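You operate a simulated robot arm through the tools that you are given. There is no shell and no other tool. Be economical: measure what you need, move in short steps, check, and stop when the job is done.

The job below is to be done with a simulated robot arm. You get a single attempt, and the scene is never put back.

## Task
Start the optical machine: cover off, power, then computer, then back light.
Fine: lay the cover on the wooden table and push the stage back in. Where these are worked on the way, their far stop is far enough and under half their travel is too little: stage.
Where things are to end (x, y in the base frame): grey cover within 60 mm of [170, 1410].

Only the result counts: the job must be done as asked and must still hold three seconds after the hand-in. Knocking over, shifting, dropping, spilling or breaking anything else fails it. A push-on lid holds only when it is set on centred and level and pressed home; a screw cap is set on level and turned clockwise until tight.

## Robot
A 6-joint arm with a two-finger parallel gripper on a trunk, on a base that drives. Base frame: it is fixed to the floor where the robot stands at the start and does not move with it; the origin is under the middle of the robot, x ahead of it, y to its left, z up. Readings come in mm, degrees, newtons and seconds.
With the tool pointing down near the work surface it reaches from about 260 to 680 mm from the robot's upright axis, wherever it stands. Its first joint turns from -166.0 to 166.0 degrees. Places, roughly: grey power button [300, 700, 800]; light knob [700, -200, 900]; old screen [600, 800, 1100]; red power switch [500, 300, 900]; stage [600, 100, 900]; wooden table [400, 1500, 700]. Payload 4.1 kg.
Tool frame: the origin (TCP) lies between the finger pads and is the grasp point; the fingertips stand 23 mm ahead of it; z points along the fingers, y is the line along which they close. Largest opening 94 mm; finger width 38, thickness 10; the body of the gripper, 54 by 96 mm, starts 39 mm behind the TCP.
Orientation is that of the tool frame in the base frame, as a unit quaternion [x, y, z, w]. With the fingers straight down and closing along the base's y, the tool's x points along the base's -x, its y along +y and its z along -z.

## Interface
- The arm moves only by the tool move_arm. Its arguments are lists of equal length, an entry for each row: "grip": the gripper command, from -1 (shut) to 1 (fully open), values between in proportion; "slide": the shift along the tool's x, y, z in mm, a list of three; "rot": the turn, a rotation vector about the tool's x, y, z in degrees, a list of three. In form: {"grip": [grip, ...], "slide": [[tx, ty, tz], ...], "rot": [[wx, wy, wz], ...]}. A call has 1 to 10 rows; each row shifts and turns the commanded pose from where the row before left it, along the tool's axes as they then stand. Rows are played at 5 a second. More than 50 mm and 8.6 degrees between two rows, or a gripper value outside its range, and nothing of the call is played. Where a pose cannot be reached the arm comes as near as it can. A force on the tool above 60 N (or 10 N above the force at the start of the call, whichever is more), or a blocked arm, ends the call early, and 0.2 s more pass. Each finger travels about 45 mm/s and halts on what it meets, pressing with about 43 N; the grip force reading is that of the motor and also rises with nothing between the fingers. The clock runs only during rows and for 0.2 s after the last one: add rows that do not move to give the fingers time. It gives the time, the measured TCP pose, the force on the tool (base axes), the opening and the grip force at its end, in the units of the frame above (readings bear some noise), with the torque about the TCP (base axes, N m) and any sound that the robot's microphone picked up, and new pictures: "views" is both (left out), scene, wrist or none.
- Cameras (640 x 400 px; columns grow to the right, rows downward): "scene" is now at [12, 166.7, 1546.9]; the picture's right is [-0.05, -1.00, 0.00], its down [-0.77, 0.04, -0.64] and it looks along [0.64, -0.03, -0.77] (base axes); focal length 291 px, centre (320, 200). "wrist" rides on the gripper at [86, 16, -74] in the tool frame; the picture's right is [-0.18, 0.98, 0.00], its down [-0.58, -0.11, -0.81] and it looks along [-0.79, -0.15, 0.59] (tool axes); focal length 243 px, centre (320, 200). There is no depth. A picture from a camera that has moved, and an enlarged one, comes with that camera's place and axes in the base frame and with its lens. The place of the scene camera against the robot may be out by one fixed shift of up to 25 mm in any direction.
- lift_body(by): slides the trunk up (or, below 0, down) by that many mm; the arm and the scene camera ride with it, the base frame stays. It gives what a move gives, with no picture.
- roll_base(legs): drives the robot by 1 to 6 legs, each [ahead, turn to the left] in mm and degrees, along the robot's own axes; the way and the turn of a leg run together, so that a leg with both is an arc; at most 1500 mm and 180 degrees a leg. The arm and the cameras ride along, it lands a little off, and it stops where it bumps. It gives what a move gives, and a new picture of the scene camera.
- head_to(pan, tilt): turns the head with the scene camera to pan (to the left, within 155 degrees either way) and tilt (down, from -29 to 69), counted from straight ahead of the robot. It gives what a move gives, and a new picture of the scene camera.
- zoom(camera, box): a new picture of the part [left, top, right, bottom] of that camera's present view, enlarged. It takes no simulated time.
- job_done(): hands the job in; it is judged then, once.

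Go step by step. Nothing tells you exact positions but the pictures and the camera data: compare them with the known pose of the tool, close in by small moves and look again before you grip or let go. The budget is 120 turns and 260 pictures, counting those below and the enlarged ones. Unless the task says otherwise, let go and move clear before handing in, and close with one line.

The tools are called after ">>>" by a JSON object that holds its "fn" and its "kwargs". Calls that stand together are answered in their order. move_arm: Moves the arm, as the interface text tells. Its arguments: {"type":"object","properties":{"grip":{"type":"array","items":{"type":"number"}},"slide":{"type":"array","items":{"type":"array","items":{"type":"number"}}},"rot":{"type":"array","items":{"type":"array","items":{"type":"number"}}},"views":{"type":"string","enum":["both","scene","wrist","none"]}},"required":["grip","slide","rot"]} The other tools are called the same way: lift_body (by) slides the trunk up or down; roll_base (legs) drives the base; head_to (pan, tilt) turns the head that bears the scene camera; zoom (camera, box) takes an enlarged picture of a part of a camera's view; job_done () hands the job in.

At the start:

```text
t: 0.0
eef_pos: [323.9, 154.3, 1289.2]
tcp_rot: [0.001, 1.0, -0.001, -0.001]
force: [-1.2, -0.1, 0.5]
wrist_torque: [0.03, 0.0, -0.01]
grip_width: 94.0
grasp_force: 0.0
trunk travel left (down, up): [-500.0, 90.0]
robot x, y, heading: [4.7, 0.9, -0.1]
head pan, tilt: [-3.1, 50.1]
```

scene: 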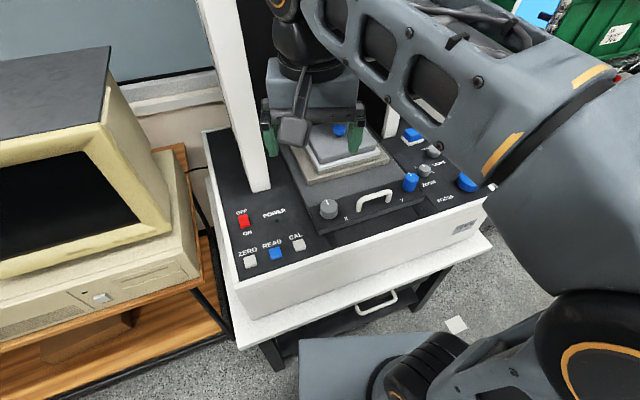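
wrist: 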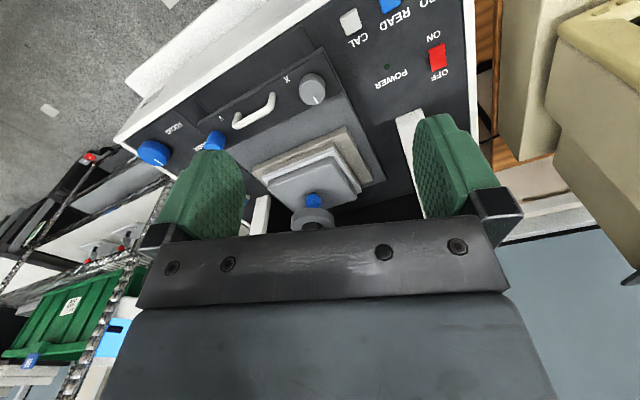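

I see the optical machine with its stage (a handle on front), red switch, knobs; the computer is to the left. I'll look closer and around before moving.

>>> {"fn": "zoom", "kwargs": {"camera": "scene", "box": [200, 60, 520, 260]}}

>>> {"fn": "zoom", "kwargs": {"camera": "wrist", "box": [120, 0, 500, 240]}}

>>> {"fn": "head_to", "kwargs": {"pan": 60, "tilt": 35}}

```text
2.00 times, centred on (360, 160) of scene
camera zoom: at [12.0, 166.7, 1546.9], right [-0.05, -1.0, 0.0], down [-0.77, 0.04, -0.64], along [0.64, -0.03, -0.77], focal length 582 px, centre (240, 280)
```

zoom: 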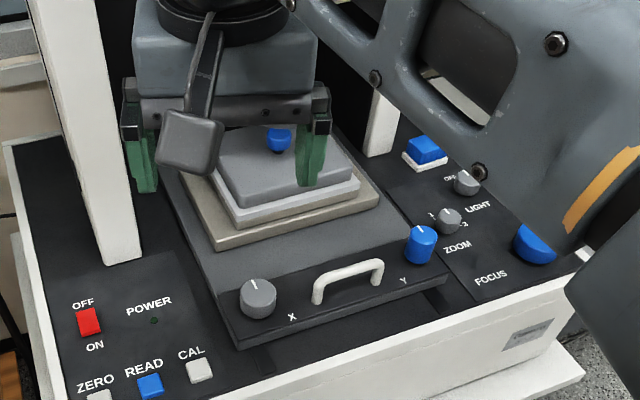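

```text
1.67 times, centred on (310, 120) of wrist
camera zoom: at [237.2, 170.7, 1362.8], right [0.18, 0.98, 0.0], down [0.58, -0.11, 0.81], along [0.79, -0.15, -0.59], focal length 404 px, centre (337, 333)
```

zoom: 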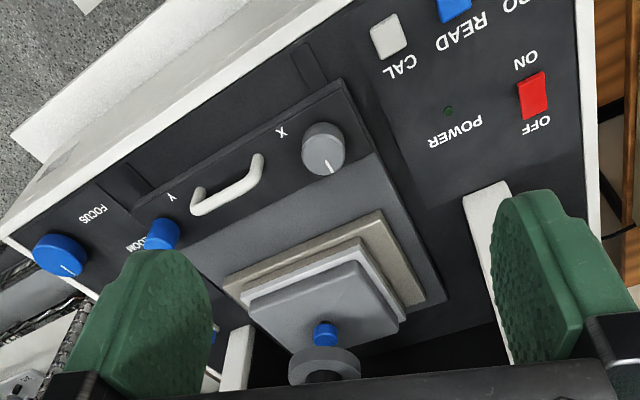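

```text
t: 1.3
eef_pos: [323.5, 154.7, 1290.2]
tcp_rot: [-0.001, 1.0, 0.0, 0.0]
force: [-0.5, -0.3, 0.2]
wrist_torque: [0.0, -0.01, -0.02]
grip_width: 93.8
grasp_force: 0.1
trunk travel left (down, up): [-500.0, 90.0]
robot x, y, heading: [3.7, 0.5, 0.1]
head pan, tilt: [60.0, 35.0]
camera scene: at [-20.7, 247.0, 1568.8], right [0.87, -0.5, 0.0], down [-0.29, -0.5, -0.82], along [0.41, 0.71, -0.57], focal length 291 px, centre (320, 200)
```

scene: 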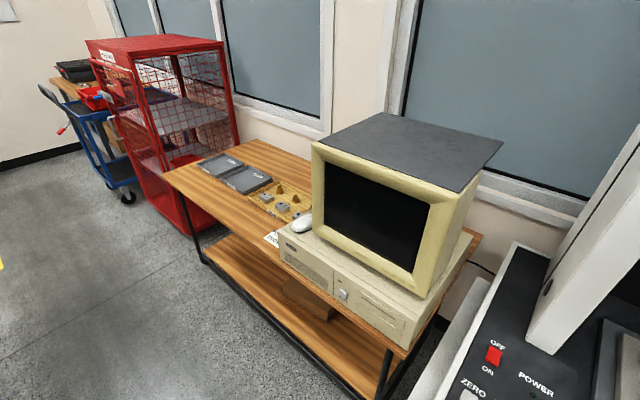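

I saw the wooden table with the computer, and free spots on it farther along. Next I look at the right side and get the arm out of the view.

>>> {"fn": "head_to", "kwargs": {"pan": -25, "tilt": 45}}

>>> {"fn": "move_arm", "kwargs": {"grip": [1, 1, 1, 1], "slide": [[0, 45, 0], [0, 45, 0], [0, 45, 0], [0, 0, 0]], "rot": [[0, 0, 0], [0, 0, 0], [0, 0, 0], [0, 0, 0]]}}

```text
t: 2.9
eef_pos: [324.3, 153.6, 1287.9]
tcp_rot: [0.001, 1.0, 0.0, -0.001]
force: [0.2, -0.2, 0.5]
wrist_torque: [0.0, 0.01, -0.03]
grip_width: 94.0
grasp_force: 0.0
trunk travel left (down, up): [-500.0, 90.0]
robot x, y, heading: [0.3, 1.9, 0.1]
head pan, tilt: [-25.0, 45.0]
camera scene: at [9.0, 136.5, 1554.0], right [-0.42, -0.91, 0.0], down [-0.64, 0.3, -0.71], along [0.64, -0.3, -0.71], focal length 291 px, centre (320, 200)
```

scene: 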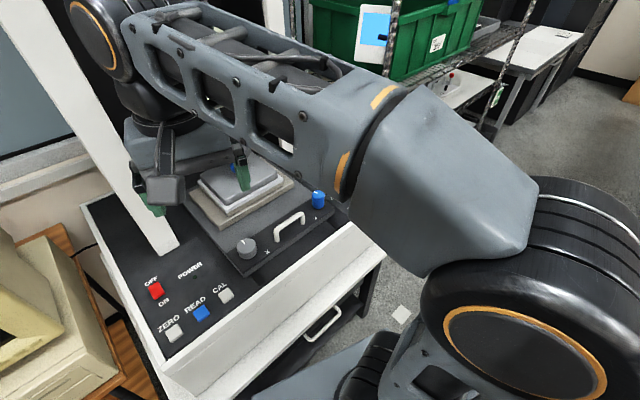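

```text
t: 3.9
eef_pos: [324.7, 288.7, 1287.8]
tcp_rot: [-0.001, 1.0, 0.0, 0.0]
force: [0.1, -0.2, -0.1]
wrist_torque: [0.0, 0.03, 0.01]
grip_width: 93.9
grasp_force: 0.1
trunk travel left (down, up): [-500.0, 90.0]
robot x, y, heading: [-1.3, -2.4, -0.3]
head pan, tilt: [-25.0, 45.0]
camera scene: at [9.0, 136.7, 1554.0], right [-0.42, -0.91, 0.0], down [-0.64, 0.3, -0.71], along [0.64, -0.3, -0.71], focal length 291 px, centre (320, 200)
camera wrist: at [238.7, 305.3, 1360.6], right [0.18, 0.98, 0.0], down [0.58, -0.11, 0.81], along [0.79, -0.15, -0.59], focal length 243 px, centre (320, 200)
```

scene: 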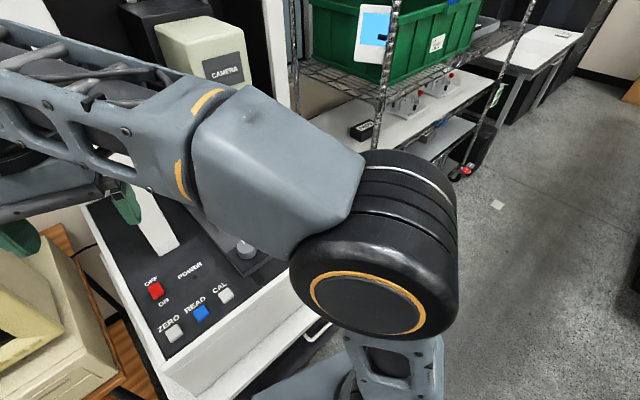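
wrist: 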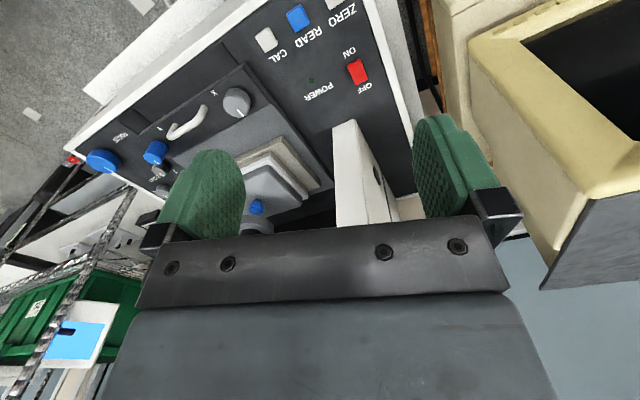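

From two wrist views I place the red switch near (458, 330, 921), the handle near (477, 0, 963) and the blue knob above the cover near (675, 72, 1035). I move right and lower for a better look.

>>> {"fn": "move_arm", "kwargs": {"grip": [1, 1, 1, 1, 1, 1, 1], "slide": [[0, -50, 0], [0, -50, 0], [0, -50, 0], [0, -50, 0], [0, -50, 10], [0, -50, 30], [0, 0, 30]], "rot": [[0, 0, 0], [0, 0, 0], [0, 0, 0], [0, 0, 0], [0, 0, 0], [0, 0, 0], [0, 0, 0]]}}

>>> {"fn": "zoom", "kwargs": {"camera": "wrist", "box": [180, 60, 500, 260]}}

```text
refused: row 5 steps farther than a row can; nothing moved
```

```text
2.00 times, centred on (340, 160) of wrist
camera zoom: at [238.7, 305.3, 1360.6], right [0.18, 0.98, 0.0], down [0.58, -0.11, 0.81], along [0.79, -0.15, -0.59], focal length 485 px, centre (280, 280)
```

zoom: 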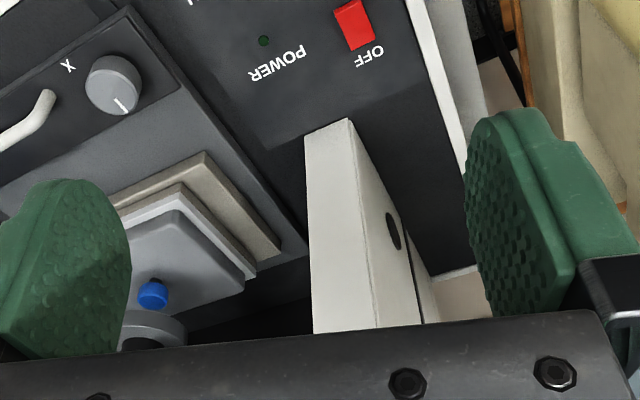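

The blue knob seems to sit on the cover, just in front of or under the lens. I move right and lower to look again.

>>> {"fn": "move_arm", "kwargs": {"grip": [1, 1, 1, 1, 1, 1, 1, 1], "slide": [[0, -48, 0], [0, -48, 0], [0, -48, 0], [0, -48, 0], [0, -48, 0], [0, -40, 0], [0, 0, 45], [0, 0, 45]], "rot": [[0, 0, 0], [0, 0, 0], [0, 0, 0], [0, 0, 0], [0, 0, 0], [0, 0, 0], [0, 0, 0], [0, 0, 0]]}}

>>> {"fn": "zoom", "kwargs": {"camera": "wrist", "box": [180, 60, 500, 260]}}

```text
t: 5.7
eef_pos: [326.7, 5.9, 1199.0]
tcp_rot: [0.001, 1.0, 0.0, 0.0]
force: [-0.3, 0.6, -0.9]
wrist_torque: [-0.02, 0.01, 0.03]
grip_width: 94.0
grasp_force: 0.1
trunk travel left (down, up): [-500.0, 90.0]
robot x, y, heading: [0.1, 1.7, 0.0]
head pan, tilt: [-25.0, 45.0]
camera scene: at [9.1, 136.5, 1554.0], right [-0.42, -0.91, 0.0], down [-0.64, 0.3, -0.71], along [0.64, -0.3, -0.71], focal length 291 px, centre (320, 200)
camera wrist: at [240.5, 23.2, 1273.2], right [0.18, 0.98, 0.0], down [0.58, -0.11, 0.81], along [0.79, -0.15, -0.59], focal length 243 px, centre (320, 200)
```

scene: 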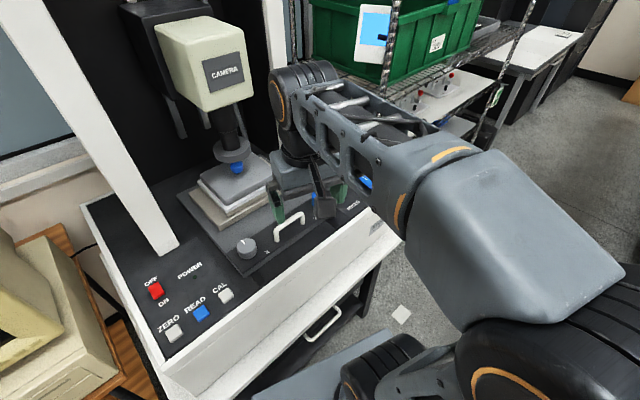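
wrist: 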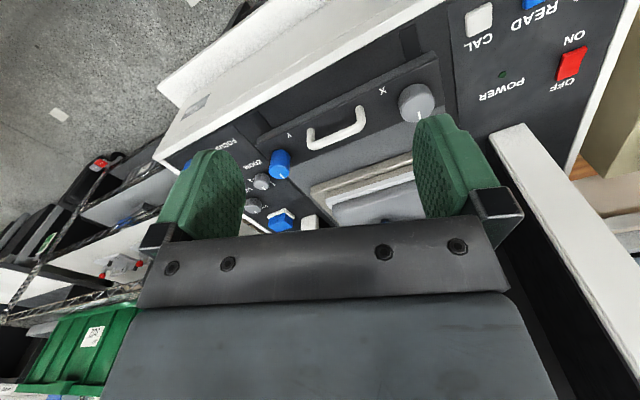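

```text
2.00 times, centred on (340, 160) of wrist
camera zoom: at [240.5, 23.2, 1273.2], right [0.18, 0.98, 0.0], down [0.58, -0.11, 0.81], along [0.79, -0.15, -0.59], focal length 485 px, centre (280, 280)
```

zoom: 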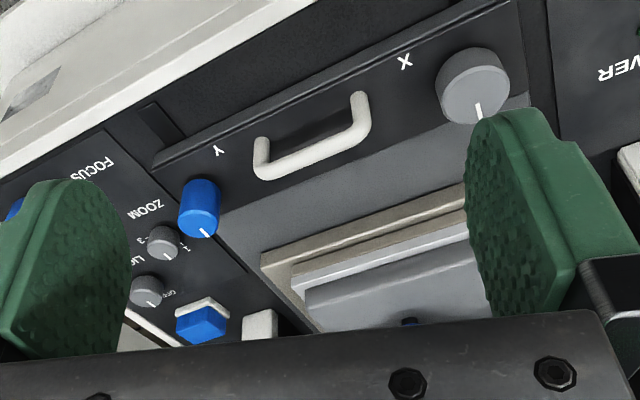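

The stage is in under the lens and must be pulled out by its handle, whose bar I place near (480, 3, 974). The machine is turned about 16°, so I turn the tool to close along the sliding direction.

>>> {"fn": "move_arm", "kwargs": {"grip": [1, 1, 1, 1, 1, 1, 1, 1, 1, 1], "slide": [[-40, 0, 0], [-40, 0, 0], [-40, 0, 0], [-33, 0, 0], [0, 0, 0], [0, 0, 0], [0, 0, 0], [0, 0, 0], [0, 0, 0], [0, 0, 0]], "rot": [[0, 0, 0], [0, 0, 0], [0, 0, 0], [0, 0, 0], [0, 0, 8.3], [0, 0, 8.3], [0, 0, 8.3], [0, 0, 8.3], [0, 0, 8.3], [0, 0, 8.3]], "views": "none"}}

>>> {"fn": "move_arm", "kwargs": {"grip": [1, 1, 1, 1, 1], "slide": [[0, 0, 20], [0, 0, 30], [0, 0, 30], [0, 0, 0], [0, 0, 0]], "rot": [[0, 0, 8.3], [0, 0, 8.3], [0, 0, 7.6], [0, 0, 0], [0, 0, 0]]}}

```text
t: 7.9
eef_pos: [476.9, 9.3, 1199.6]
tcp_rot: [0.421, 0.907, 0.001, 0.0]
force: [0.1, -1.1, 0.4]
wrist_torque: [0.04, 0.01, 0.0]
grip_width: 94.0
grasp_force: 0.0
trunk travel left (down, up): [-500.0, 90.0]
robot x, y, heading: [0.2, -0.2, -0.1]
head pan, tilt: [-25.0, 45.0]
```

```text
t: 9.1
eef_pos: [477.5, 9.4, 1119.4]
tcp_rot: [0.602, 0.798, 0.001, 0.0]
force: [0.0, -0.5, 1.2]
wrist_torque: [0.01, 0.03, -0.01]
grip_width: 94.1
grasp_force: 0.1
trunk travel left (down, up): [-500.0, 90.0]
robot x, y, heading: [-2.2, 3.2, -0.1]
head pan, tilt: [-25.0, 45.0]
camera scene: at [8.9, 136.4, 1554.0], right [-0.42, -0.91, 0.0], down [-0.64, 0.3, -0.71], along [0.64, -0.3, -0.71], focal length 291 px, centre (320, 200)
camera wrist: at [469.4, 96.7, 1192.9], right [1.0, 0.09, 0.0], down [0.06, -0.59, 0.81], along [0.08, -0.8, -0.59], focal length 243 px, centre (320, 200)
```

scene: 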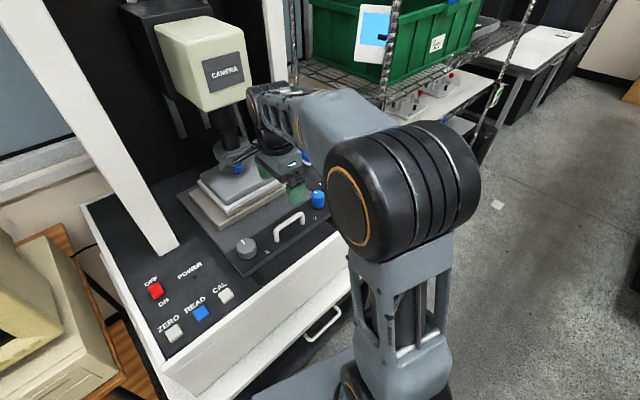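
wrist: 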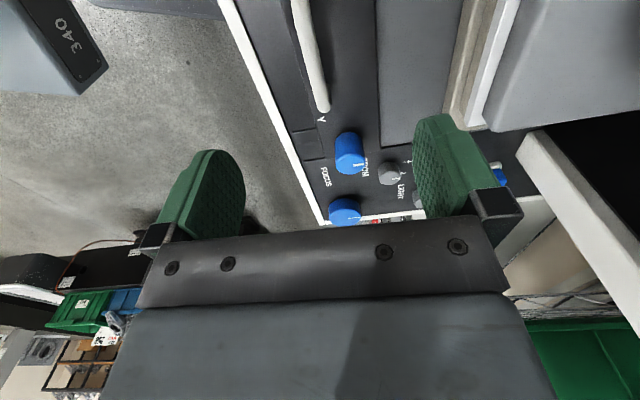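

The handle appears near (475, 0) and the yaw is nearer 20°, so I correct by 4° and descend part way.

>>> {"fn": "move_arm", "kwargs": {"grip": [1, 1, 1, 1, 1], "slide": [[0, 0, 0], [-7, -3, 0], [0, 0, 45], [0, 0, 45], [0, 0, 0]], "rot": [[0, 0, -4], [0, 0, 0], [0, 0, 0], [0, 0, 0], [0, 0, 0]]}}

>>> {"fn": "zoom", "kwargs": {"camera": "scene", "box": [200, 140, 360, 240]}}

```text
t: 10.3
eef_pos: [478.8, 2.5, 1029.2]
tcp_rot: [0.573, 0.819, 0.0, 0.0]
force: [0.2, 0.4, 0.2]
wrist_torque: [0.02, 0.02, 0.0]
grip_width: 94.2
grasp_force: 0.1
trunk travel left (down, up): [-500.0, 90.0]
robot x, y, heading: [1.2, 2.9, 0.2]
head pan, tilt: [-25.0, 45.0]
camera scene: at [9.1, 136.4, 1554.0], right [-0.42, -0.91, 0.0], down [-0.64, 0.3, -0.71], along [0.64, -0.3, -0.71], focal length 291 px, centre (320, 200)
camera wrist: at [463.6, 89.1, 1103.4], right [0.99, 0.16, 0.0], down [0.1, -0.58, 0.81], along [0.13, -0.8, -0.59], focal length 243 px, centre (320, 200)
```

scene: 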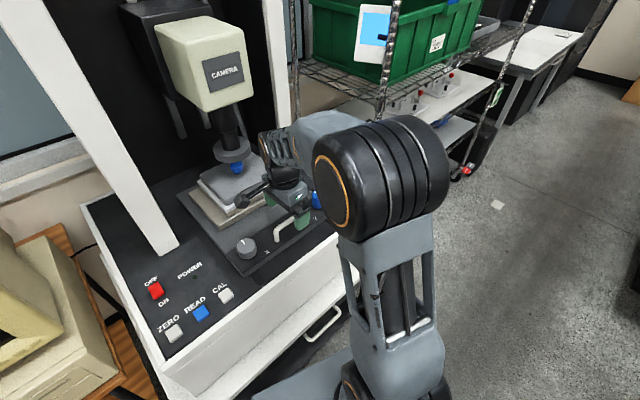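
wrist: 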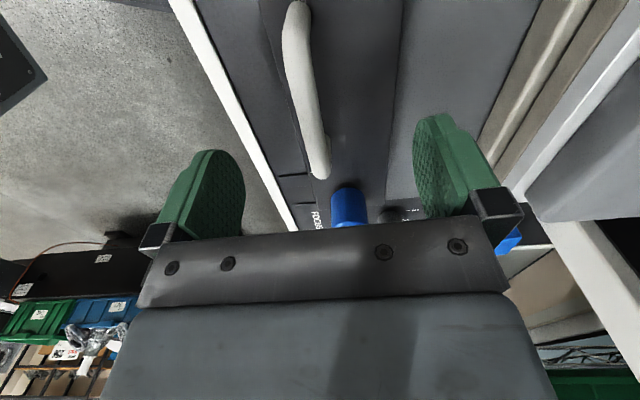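

```text
4.00 times, centred on (280, 190) of scene
camera zoom: at [9.1, 136.4, 1554.0], right [-0.42, -0.91, 0.0], down [-0.64, 0.3, -0.71], along [0.64, -0.3, -0.71], focal length 1165 px, centre (480, 240)
```

zoom: 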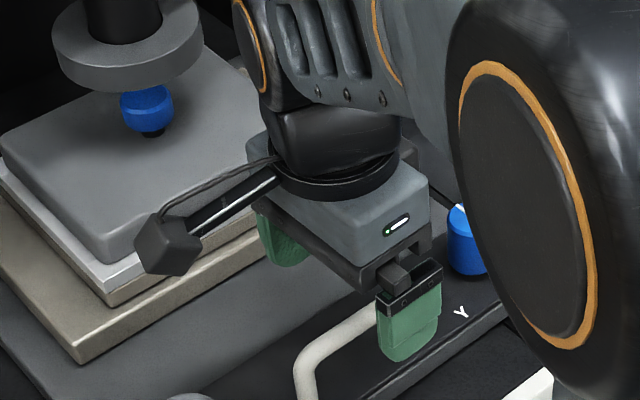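

The bar lies between the open fingers, a few mm nearer to me. I shift a little and go down over it.

>>> {"fn": "move_arm", "kwargs": {"grip": [1, 1, 1, 1], "slide": [[0, -6, 20], [0, 0, 25], [0, 0, 12], [0, 0, 0]], "rot": [[0, 0, 1.5], [0, 0, 0], [0, 0, 0], [0, 0, 0]]}}

>>> {"fn": "zoom", "kwargs": {"camera": "scene", "box": [200, 140, 360, 240]}}

```text
t: 11.3
eef_pos: [471.5, 1.2, 972.5]
tcp_rot: [0.584, 0.812, 0.001, 0.002]
force: [0.0, -1.7, 11.8]
wrist_torque: [0.33, -0.46, -0.03]
grip_width: 93.7
grasp_force: 0.1
trunk travel left (down, up): [-500.0, 90.0]
robot x, y, heading: [0.8, 2.1, 0.1]
head pan, tilt: [-25.0, 45.0]
camera scene: at [7.9, 136.2, 1554.2], right [-0.42, -0.91, 0.0], down [-0.64, 0.3, -0.71], along [0.64, -0.3, -0.71], focal length 291 px, centre (320, 200)
camera wrist: at [459.2, 87.7, 1046.5], right [0.99, 0.14, 0.0], down [0.08, -0.59, 0.81], along [0.11, -0.8, -0.59], focal length 243 px, centre (320, 200)
```

scene: 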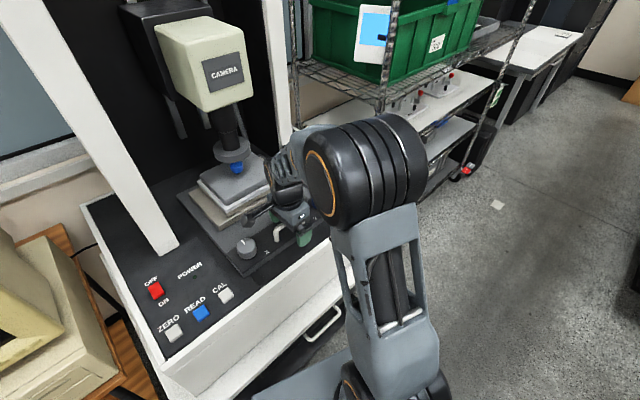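
wrist: 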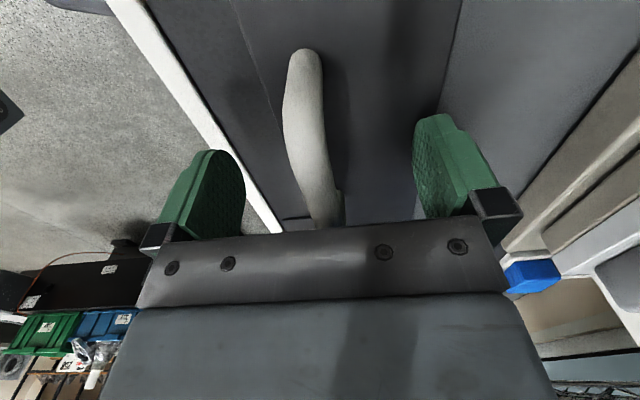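

```text
4.00 times, centred on (280, 190) of scene
camera zoom: at [7.9, 136.2, 1554.2], right [-0.42, -0.91, 0.0], down [-0.64, 0.3, -0.71], along [0.64, -0.3, -0.71], focal length 1165 px, centre (480, 240)
```

zoom: 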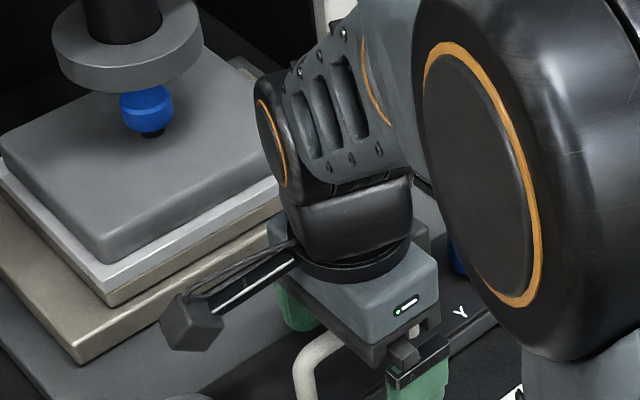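

The fingertips just touch the stage surface (11.8 N), so I rise 4 mm and close on the bar.

>>> {"fn": "move_arm", "kwargs": {"grip": [1, -1, -1, -1, -1, -1, -1, -1], "slide": [[0, 0, -5], [0, 0, 0], [0, 0, 0], [0, 0, 0], [0, 0, 0], [0, 0, 0], [0, 0, 0], [0, 0, 0]], "rot": [[0, 0, 0], [0, 0, 0], [0, 0, 0], [0, 0, 0], [0, 0, 0], [0, 0, 0], [0, 0, 0], [0, 0, 0]], "views": "wrist"}}

```text
t: 13.1
eef_pos: [473.1, 0.2, 976.6]
tcp_rot: [0.585, 0.811, 0.001, 0.001]
force: [14.0, 4.4, 2.6]
wrist_torque: [-0.27, 0.0, -1.16]
grip_width: 13.0
grasp_force: 45.5
trunk travel left (down, up): [-500.0, 90.0]
robot x, y, heading: [1.3, -1.4, -0.3]
head pan, tilt: [-25.0, 45.0]
camera wrist: at [461.0, 87.8, 1050.7], right [0.99, 0.14, 0.0], down [0.08, -0.59, 0.81], along [0.11, -0.8, -0.59], focal length 243 px, centre (320, 200)
```

wrist: 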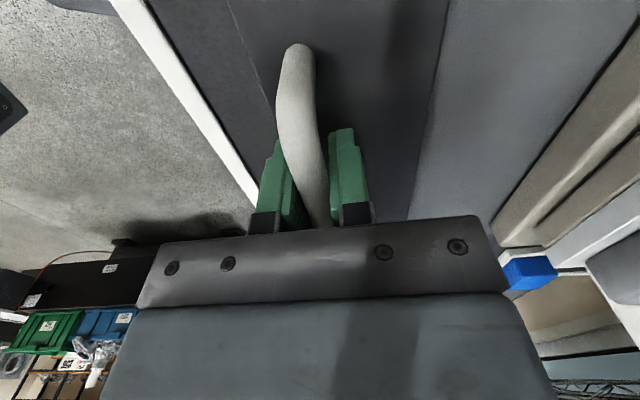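

The bar is held (13 mm). I pull the stage outward a little and watch the forces.

>>> {"fn": "move_arm", "kwargs": {"grip": [-1, -1, -1, -1], "slide": [[0, -8, 0], [0, -10, 0], [0, -10, 0], [0, 0, 0]], "rot": [[0, 0, 1], [0, 0, 0], [0, 0, 0], [0, 0, 0]], "views": "scene"}}

```text
t: 14.1
eef_pos: [442.0, -9.4, 976.3]
tcp_rot: [0.591, 0.807, -0.002, 0.0]
force: [-3.3, -1.3, 3.6]
wrist_torque: [-0.97, -0.36, 1.82]
grip_width: 13.1
grasp_force: 45.5
trunk travel left (down, up): [-500.0, 90.0]
robot x, y, heading: [0.4, -2.8, 0.0]
head pan, tilt: [-25.0, 45.0]
camera scene: at [8.2, 136.4, 1554.0], right [-0.42, -0.91, 0.0], down [-0.64, 0.3, -0.71], along [0.64, -0.3, -0.71], focal length 291 px, centre (320, 200)
```

scene: 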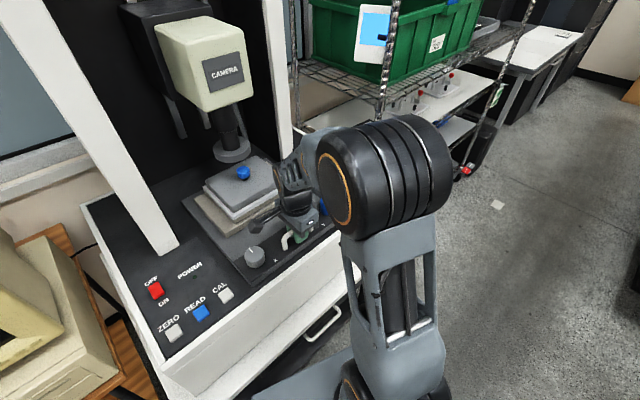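

The stage comes out smoothly; I pull on toward its stop.

>>> {"fn": "move_arm", "kwargs": {"grip": [-1, -1, -1, -1, -1, -1, -1], "slide": [[0, -10, 0], [0, -10, 0], [0, -10, 0], [0, -10, 0], [0, -10, 0], [0, -10, 0], [0, 0, 0]], "rot": [[0, 0, -0.6], [0, 0, 0], [0, 0, 0], [0, 0, 0], [0, 0, 0], [0, 0, 0], [0, 0, 0]], "views": "scene"}}

```text
t: 15.7
eef_pos: [386.6, -27.0, 977.0]
tcp_rot: [0.588, 0.809, -0.001, -0.001]
force: [-0.4, -7.1, -6.7]
wrist_torque: [-0.39, -0.16, 1.48]
grip_width: 12.9
grasp_force: 44.7
trunk travel left (down, up): [-500.0, 90.0]
robot x, y, heading: [-1.1, -2.5, -0.1]
head pan, tilt: [-25.0, 45.0]
camera scene: at [9.4, 135.5, 1554.0], right [-0.42, -0.91, 0.0], down [-0.64, 0.3, -0.71], along [0.64, -0.3, -0.71], focal length 291 px, centre (320, 200)
```

scene: 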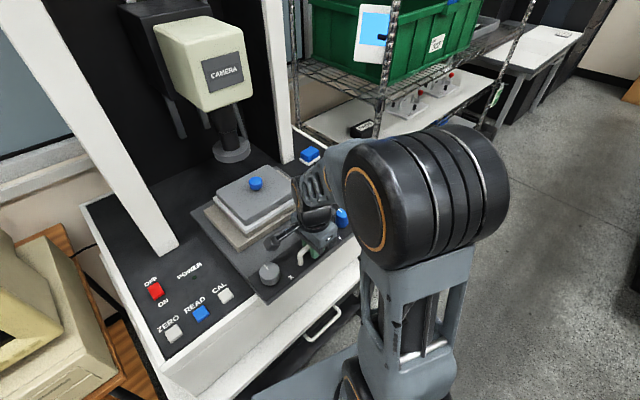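

The knob is clear of the lens; I go on toward the stop.

>>> {"fn": "move_arm", "kwargs": {"grip": [-1, -1, -1, -1, -1, -1, -1], "slide": [[0, -8, 0], [0, -8, 0], [0, -8, 0], [0, -8, 0], [0, -8, 0], [0, -8, 0], [0, 0, 0]], "rot": [[0, 0, -0.5], [0, 0, 0], [0, 0, 0], [0, 0, 0], [0, 0, 0], [0, 0, 0], [0, 0, 0]], "views": "scene"}}

```text
t: 17.3
eef_pos: [342.3, -42.5, 976.8]
tcp_rot: [0.584, 0.812, 0.001, -0.001]
force: [0.7, -4.2, -5.0]
wrist_torque: [0.83, 0.21, -1.75]
grip_width: 13.2
grasp_force: 45.6
trunk travel left (down, up): [-500.0, 90.0]
robot x, y, heading: [0.2, -0.8, 0.2]
head pan, tilt: [-25.0, 45.0]
camera scene: at [9.3, 135.6, 1554.1], right [-0.42, -0.91, 0.0], down [-0.64, 0.3, -0.71], along [0.64, -0.3, -0.71], focal length 291 px, centre (320, 200)
```

scene: 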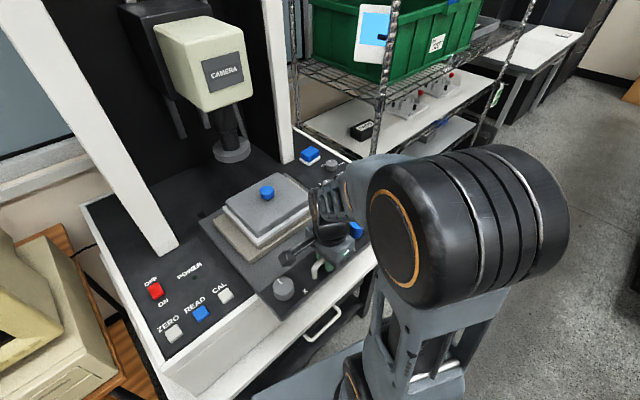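

No stop yet; I continue in small steps.

>>> {"fn": "move_arm", "kwargs": {"grip": [-1, -1, -1, -1, -1, -1, -1], "slide": [[0, -6, 0], [0, -6, 0], [0, -6, 0], [0, -6, 0], [0, -6, 0], [0, -6, 0], [0, 0, 0]], "rot": [[0, 0, 0.5], [0, 0, 0], [0, 0, 0], [0, 0, 0], [0, 0, 0], [0, 0, 0], [0, 0, 0]], "views": "scene"}}

```text
t: 18.3
eef_pos: [331.6, -46.2, 977.6]
tcp_rot: [0.585, 0.811, 0.005, 0.007]
force: [28.6, 18.0, -29.2]
wrist_torque: [-0.12, 0.4, -0.05]
grip_width: 12.7
grasp_force: 44.9
trunk travel left (down, up): [-500.0, 90.0]
robot x, y, heading: [0.6, -0.1, 0.5]
head pan, tilt: [-25.0, 45.0]
stopped in row 4: the force on the tool passed its limit (the readings are from after the stop); the commanded pose is now the measured one
camera scene: at [15.0, 138.9, 1553.1], right [-0.42, -0.91, 0.0], down [-0.65, 0.29, -0.7], along [0.64, -0.3, -0.71], focal length 291 px, centre (320, 200)
```

scene: 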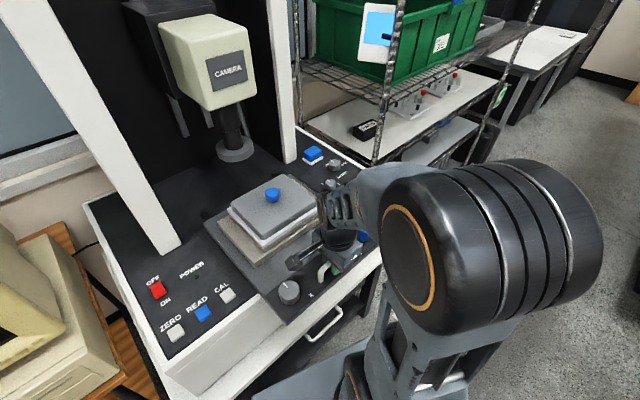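

That is the stop (150 mm out). I open, rise, and look at the cover.

>>> {"fn": "move_arm", "kwargs": {"grip": [0, 0, 0, 0, 0.5, 0.5, 1], "slide": [[0, 0, 0], [0, 0, 0], [0, 0, 0], [0, 0, -30], [0, 0, -45], [0, 0, -45], [0, 0, -40]], "rot": [[0, 0, 0], [0, 0, 0], [0, 0, 0], [0, 0, 0], [0, 0, 0], [0, 0, 0], [0, 0, 0]]}}

```text
t: 19.9
eef_pos: [322.7, -45.8, 1138.0]
tcp_rot: [0.586, 0.811, 0.004, 0.007]
force: [0.5, 0.5, 0.4]
wrist_torque: [0.01, 0.01, 0.01]
grip_width: 94.2
grasp_force: 0.0
trunk travel left (down, up): [-500.0, 90.0]
robot x, y, heading: [1.6, -1.3, 0.3]
head pan, tilt: [-25.0, 45.0]
camera scene: at [9.0, 136.5, 1553.9], right [-0.42, -0.91, 0.0], down [-0.64, 0.3, -0.71], along [0.64, -0.3, -0.71], focal length 291 px, centre (320, 200)
camera wrist: at [309.8, 40.7, 1212.1], right [0.99, 0.13, 0.02], down [0.07, -0.59, 0.81], along [0.12, -0.8, -0.59], focal length 243 px, centre (320, 200)
```

scene: 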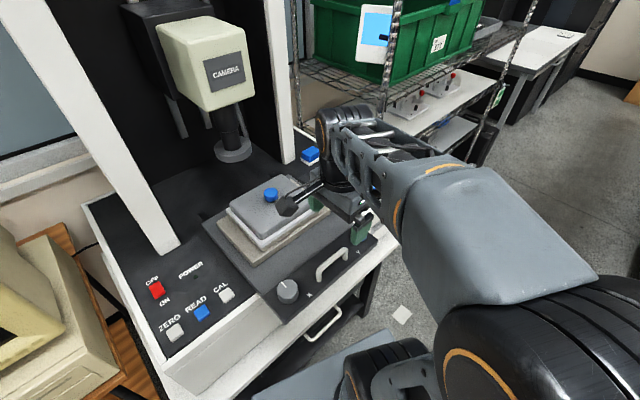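
wrist: 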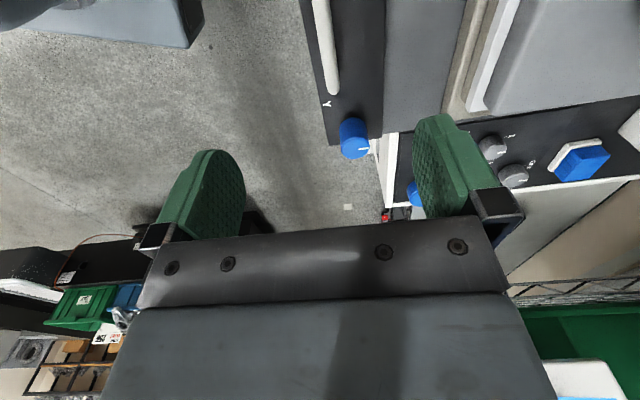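

I place the cover's blue knob near (532–546, 25, 1035). I level the tool and move above it.

>>> {"fn": "move_arm", "kwargs": {"grip": [1, 1, 1, 1, 1, 1, 1], "slide": [[0, 0, 0], [0, 44, 0], [0, 44, 0], [0, 44, 0], [0, 44, 0], [0, 44, 0], [0, 0, 0]], "rot": [[0.87, 0.29, 0], [0, 0, 0], [0, 0, 0], [0, 0, 0], [0, 0, 0], [0, 0, 0], [0, 0, 0]]}}

```text
t: 21.5
eef_pos: [535.2, 22.5, 1136.9]
tcp_rot: [0.585, 0.811, -0.001, 0.001]
force: [0.0, -1.3, 0.2]
wrist_torque: [-0.02, -0.01, 0.0]
grip_width: 94.0
grasp_force: 0.1
trunk travel left (down, up): [-500.0, 90.0]
robot x, y, heading: [1.0, 3.4, 0.1]
head pan, tilt: [-25.0, 45.0]
camera scene: at [9.3, 136.5, 1554.0], right [-0.42, -0.91, 0.0], down [-0.64, 0.3, -0.71], along [0.64, -0.3, -0.71], focal length 291 px, centre (320, 200)
camera wrist: at [522.7, 109.7, 1210.7], right [0.99, 0.13, 0.0], down [0.08, -0.59, 0.81], along [0.11, -0.8, -0.59], focal length 243 px, centre (320, 200)
```

scene: 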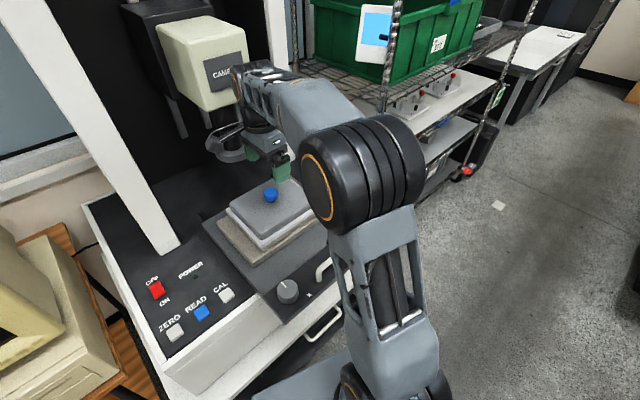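
wrist: 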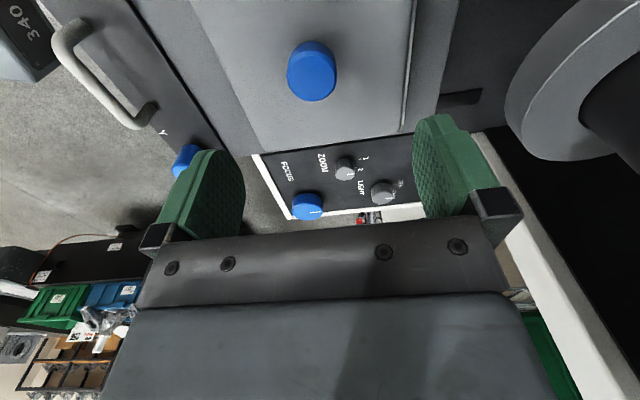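

The knob is at about (528, 31). I shift and go down part way.

>>> {"fn": "move_arm", "kwargs": {"grip": [1, 1, 1, 1], "slide": [[10.5, -4, 0], [0, 0, 30], [0, 0, 25], [0, 0, 0]], "rot": [[0, 0, 0], [0, 0, 0], [0, 0, 0], [0, 0, 0]]}}

>>> {"fn": "zoom", "kwargs": {"camera": "scene", "box": [200, 120, 360, 220]}}

```text
t: 22.5
eef_pos: [526.2, 29.8, 1082.9]
tcp_rot: [0.586, 0.81, -0.001, 0.0]
force: [0.3, -0.2, 0.2]
wrist_torque: [-0.02, 0.01, 0.01]
grip_width: 94.1
grasp_force: 0.1
trunk travel left (down, up): [-500.0, 90.0]
robot x, y, heading: [-2.6, 0.7, 0.3]
head pan, tilt: [-25.0, 45.0]
camera scene: at [9.2, 136.5, 1554.0], right [-0.42, -0.91, 0.0], down [-0.64, 0.3, -0.71], along [0.64, -0.3, -0.71], focal length 291 px, centre (320, 200)
camera wrist: at [514.7, 117.0, 1156.7], right [0.99, 0.13, 0.0], down [0.08, -0.59, 0.81], along [0.11, -0.8, -0.59], focal length 243 px, centre (320, 200)
```

scene: 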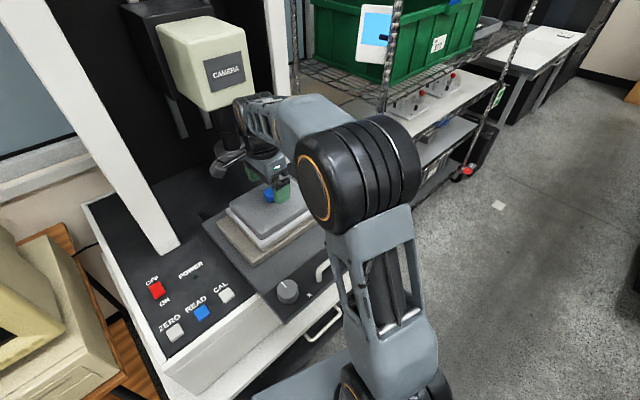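
wrist: 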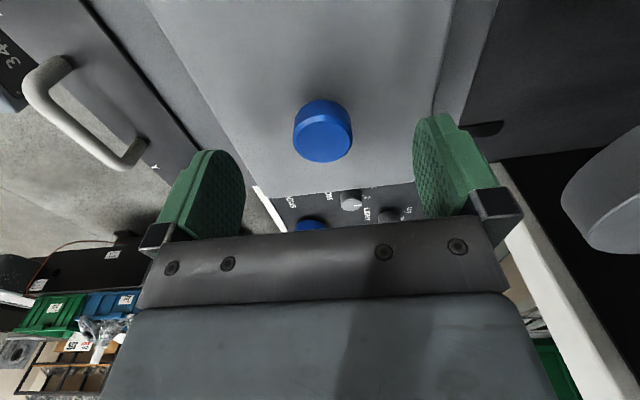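

```text
4.00 times, centred on (280, 170) of scene
camera zoom: at [9.2, 136.5, 1554.0], right [-0.42, -0.91, 0.0], down [-0.64, 0.3, -0.71], along [0.64, -0.3, -0.71], focal length 1165 px, centre (480, 320)
```

zoom: 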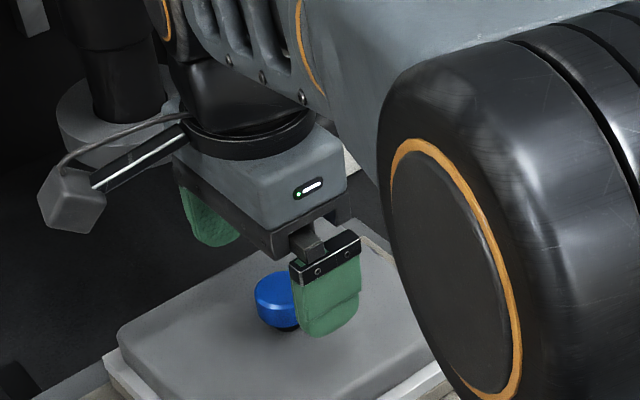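

The knob projects well onto the tool axis at z≈1043. I descend gently, watching force.

>>> {"fn": "move_arm", "kwargs": {"grip": [1, 1, 1, 1], "slide": [[0, 2, 12], [0, 0, 10], [0, 0, 6], [0, 0, 0]], "rot": [[0, 0, 0], [0, 0, 0], [0, 0, 0], [0, 0, 0]]}}

>>> {"fn": "zoom", "kwargs": {"camera": "scene", "box": [220, 130, 330, 220]}}

```text
t: 23.5
eef_pos: [526.4, 31.3, 1056.4]
tcp_rot: [0.586, 0.811, 0.0, 0.0]
force: [0.4, 0.5, 0.6]
wrist_torque: [-0.02, -0.02, -0.01]
grip_width: 94.0
grasp_force: 0.1
trunk travel left (down, up): [-500.0, 90.0]
robot x, y, heading: [-2.6, 0.7, 0.4]
head pan, tilt: [-25.0, 45.0]
camera scene: at [9.2, 136.5, 1554.0], right [-0.42, -0.91, 0.0], down [-0.64, 0.3, -0.71], along [0.64, -0.3, -0.71], focal length 291 px, centre (320, 200)
camera wrist: at [515.5, 118.0, 1129.6], right [0.99, 0.13, 0.0], down [0.08, -0.59, 0.81], along [0.11, -0.8, -0.59], focal length 243 px, centre (320, 200)
```

scene: 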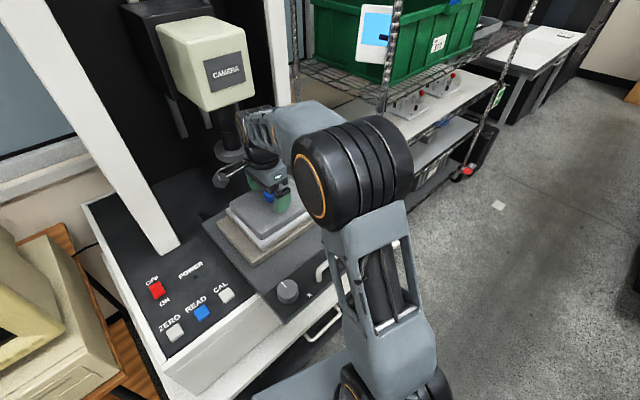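
wrist: 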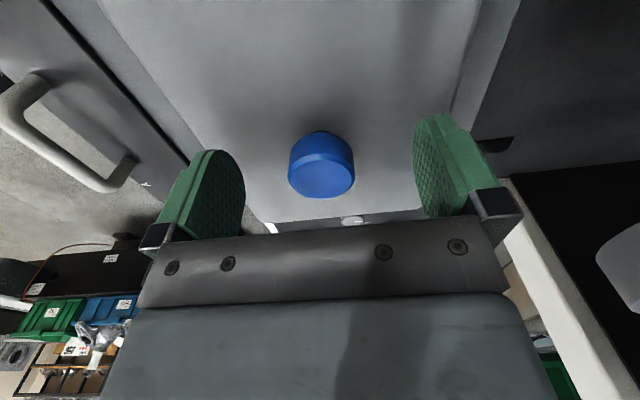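

```text
4.44 times, centred on (275, 175) of scene
camera zoom: at [9.2, 136.5, 1554.0], right [-0.42, -0.91, 0.0], down [-0.64, 0.3, -0.71], along [0.64, -0.3, -0.71], focal length 1294 px, centre (520, 311)
```

zoom: 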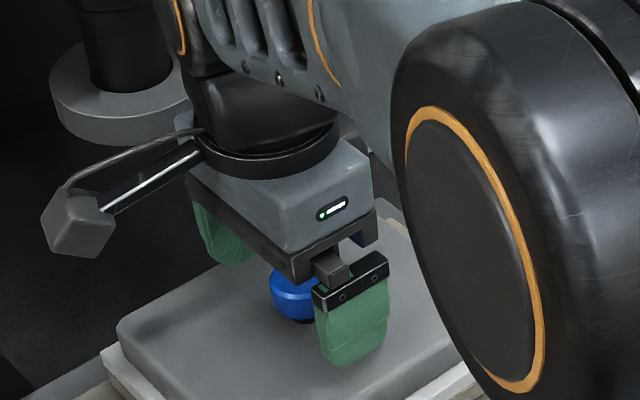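

Good alignment; a bit lower, then close on the knob.

>>> {"fn": "move_arm", "kwargs": {"grip": [1, 1, 0, -1, -1, -1, -1, -1, -1], "slide": [[0, 0, 5], [0, 0, 4], [0, 0, 0], [0, 0, 0], [0, 0, 0], [0, 0, 0], [0, 0, 0], [0, 0, 0], [0, 0, 0]], "rot": [[0, 0, 0], [0, 0, 0], [0, 0, 0], [0, 0, 0], [0, 0, 0], [0, 0, 0], [0, 0, 0], [0, 0, 0], [0, 0, 0]]}}

```text
t: 25.5
eef_pos: [526.9, 29.7, 1047.6]
tcp_rot: [0.586, 0.81, 0.0, 0.0]
force: [0.5, -0.3, -0.1]
wrist_torque: [0.0, 0.05, -0.01]
grip_width: 32.9
grasp_force: 42.8
trunk travel left (down, up): [-500.0, 90.0]
robot x, y, heading: [-0.7, 0.7, 0.3]
head pan, tilt: [-25.0, 45.0]
camera scene: at [9.2, 136.5, 1554.0], right [-0.42, -0.91, 0.0], down [-0.64, 0.3, -0.71], along [0.64, -0.3, -0.71], focal length 291 px, centre (320, 200)
camera wrist: at [515.2, 117.6, 1121.0], right [0.99, 0.13, 0.0], down [0.08, -0.59, 0.81], along [0.11, -0.8, -0.59], focal length 243 px, centre (320, 200)
```

scene: 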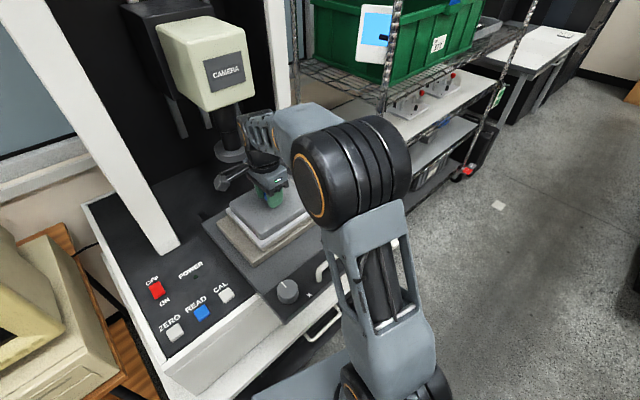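
wrist: 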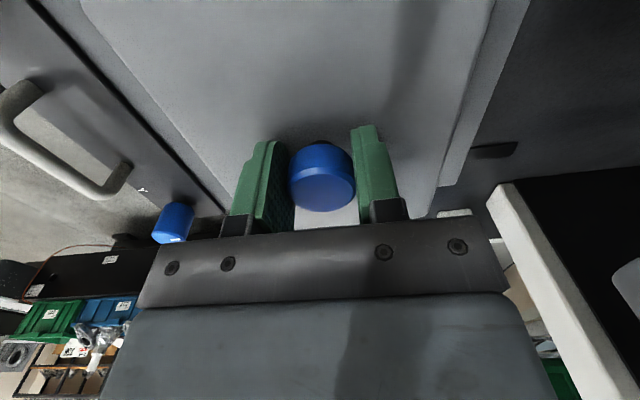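

The knob is held (33 mm). I lift gently.

>>> {"fn": "move_arm", "kwargs": {"grip": [-1, -1, -1, -1, -1], "slide": [[0, 0, -5], [0, 0, -10], [0, 0, -20], [0, 0, -25], [0, 0, 0]], "rot": [[0, 0, 0], [0, 0, 0], [0, 0, 0], [0, 0, 0], [0, 0, 0]]}}

>>> {"fn": "zoom", "kwargs": {"camera": "scene", "box": [180, 110, 340, 260]}}

```text
t: 26.7
eef_pos: [528.4, 30.0, 1107.0]
tcp_rot: [0.586, 0.81, 0.001, 0.0]
force: [-0.3, 0.3, -2.1]
wrist_torque: [0.01, 0.01, 0.01]
grip_width: 33.0
grasp_force: 43.0
trunk travel left (down, up): [-500.0, 90.0]
robot x, y, heading: [1.9, -0.6, 0.3]
head pan, tilt: [-25.0, 45.0]
camera scene: at [9.2, 136.5, 1554.0], right [-0.42, -0.91, 0.0], down [-0.64, 0.3, -0.71], along [0.64, -0.3, -0.71], focal length 291 px, centre (320, 200)
camera wrist: at [516.5, 117.7, 1180.4], right [0.99, 0.13, 0.0], down [0.08, -0.59, 0.81], along [0.11, -0.8, -0.59], focal length 243 px, centre (320, 200)
```

scene: 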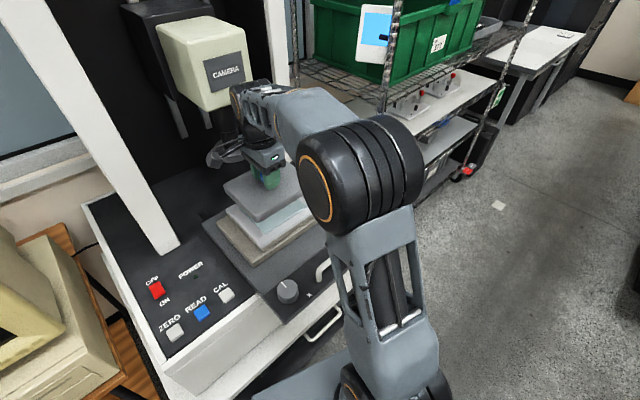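
wrist: 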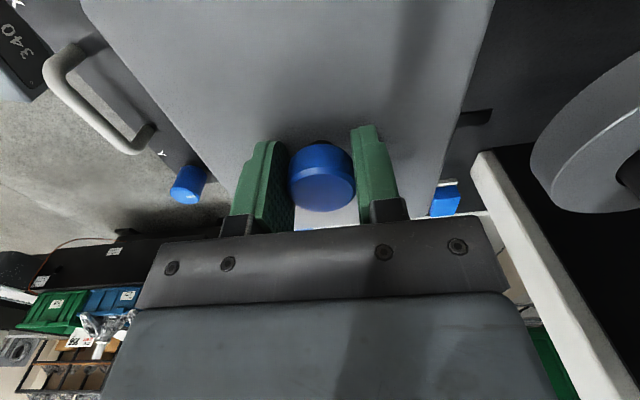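

```text
2.67 times, centred on (260, 185) of scene
camera zoom: at [9.2, 136.5, 1554.0], right [-0.42, -0.91, 0.0], down [-0.64, 0.3, -0.71], along [0.64, -0.3, -0.71], focal length 776 px, centre (480, 240)
```

zoom: 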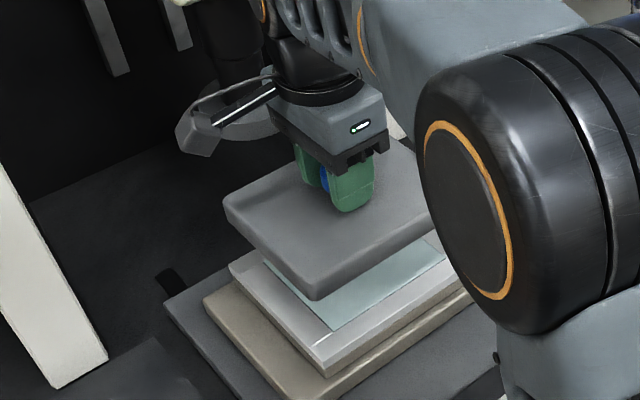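

The cover is up, with glass beneath. I retract it toward me and up, and look at the free floor behind and to the left.

>>> {"fn": "move_arm", "kwargs": {"grip": [-1, -1, -1, -1, -1, -1, -1, -1, -1], "slide": [[0, -35, 0], [0, -40, -10], [0, -40, -20], [0, -40, -20], [0, -35, -20], [0, 0, -35], [0, 0, -35], [0, 0, -20], [0, 0, 0]], "rot": [[0, 0, 0], [0, 0, 0], [0, 0, 0], [0, 0, 0], [0, 0, 0], [0, 0, 0], [0, 0, 0], [0, 0, 0], [0, 0, 0]], "views": "none"}}

>>> {"fn": "head_to", "kwargs": {"pan": 150, "tilt": 40}}

>>> {"fn": "head_to", "kwargs": {"pan": 95, "tilt": 40}}

```text
t: 28.7
eef_pos: [346.7, -28.4, 1267.8]
tcp_rot: [0.586, 0.81, 0.0, -0.001]
force: [-0.5, 0.4, -1.6]
wrist_torque: [-0.03, 0.0, 0.01]
grip_width: 33.0
grasp_force: 43.5
trunk travel left (down, up): [-500.0, 90.0]
robot x, y, heading: [0.0, 2.5, 0.2]
head pan, tilt: [-25.0, 45.0]
```

```text
t: 31.3
eef_pos: [346.2, -29.4, 1267.2]
tcp_rot: [0.585, 0.811, -0.001, 0.001]
force: [0.4, -0.3, -1.1]
wrist_torque: [-0.04, -0.02, 0.01]
grip_width: 33.1
grasp_force: 43.1
trunk travel left (down, up): [-500.0, 90.0]
robot x, y, heading: [0.9, 1.5, 0.1]
head pan, tilt: [150.0, 40.0]
camera scene: at [-138.4, 212.7, 1561.2], right [0.5, 0.87, 0.0], down [0.56, -0.32, -0.77], along [-0.66, 0.38, -0.64], focal length 291 px, centre (320, 200)
```

scene: 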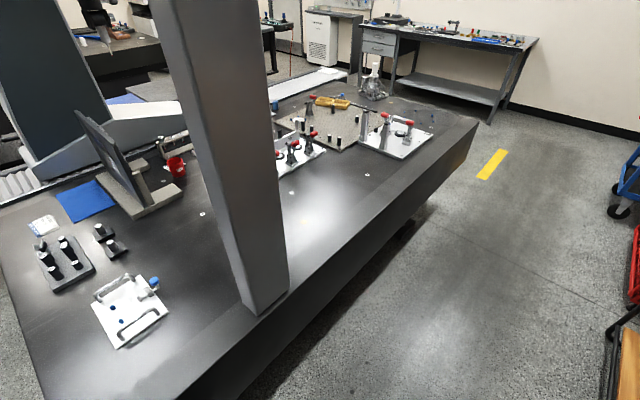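

```text
t: 32.6
eef_pos: [344.9, -29.2, 1266.3]
tcp_rot: [0.585, 0.811, 0.0, 0.0]
force: [0.8, 0.6, 0.0]
wrist_torque: [0.01, 0.04, -0.01]
grip_width: 32.9
grasp_force: 42.8
trunk travel left (down, up): [-500.0, 90.0]
robot x, y, heading: [-4.2, 1.1, 0.3]
head pan, tilt: [95.0, 40.0]
camera scene: at [-72.5, 255.2, 1561.2], right [1.0, 0.09, 0.0], down [0.06, -0.64, -0.77], along [-0.07, 0.76, -0.64], focal length 291 px, centre (320, 200)
```

scene: 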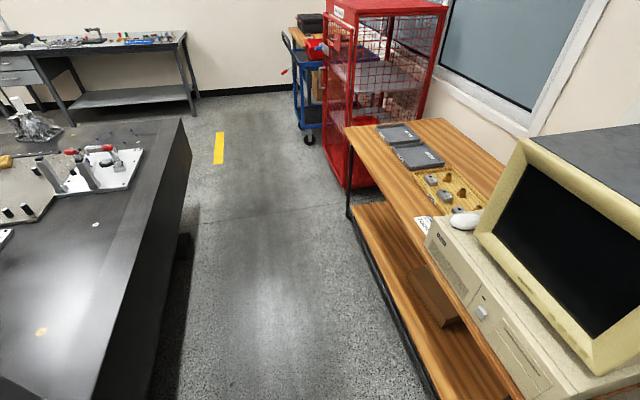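

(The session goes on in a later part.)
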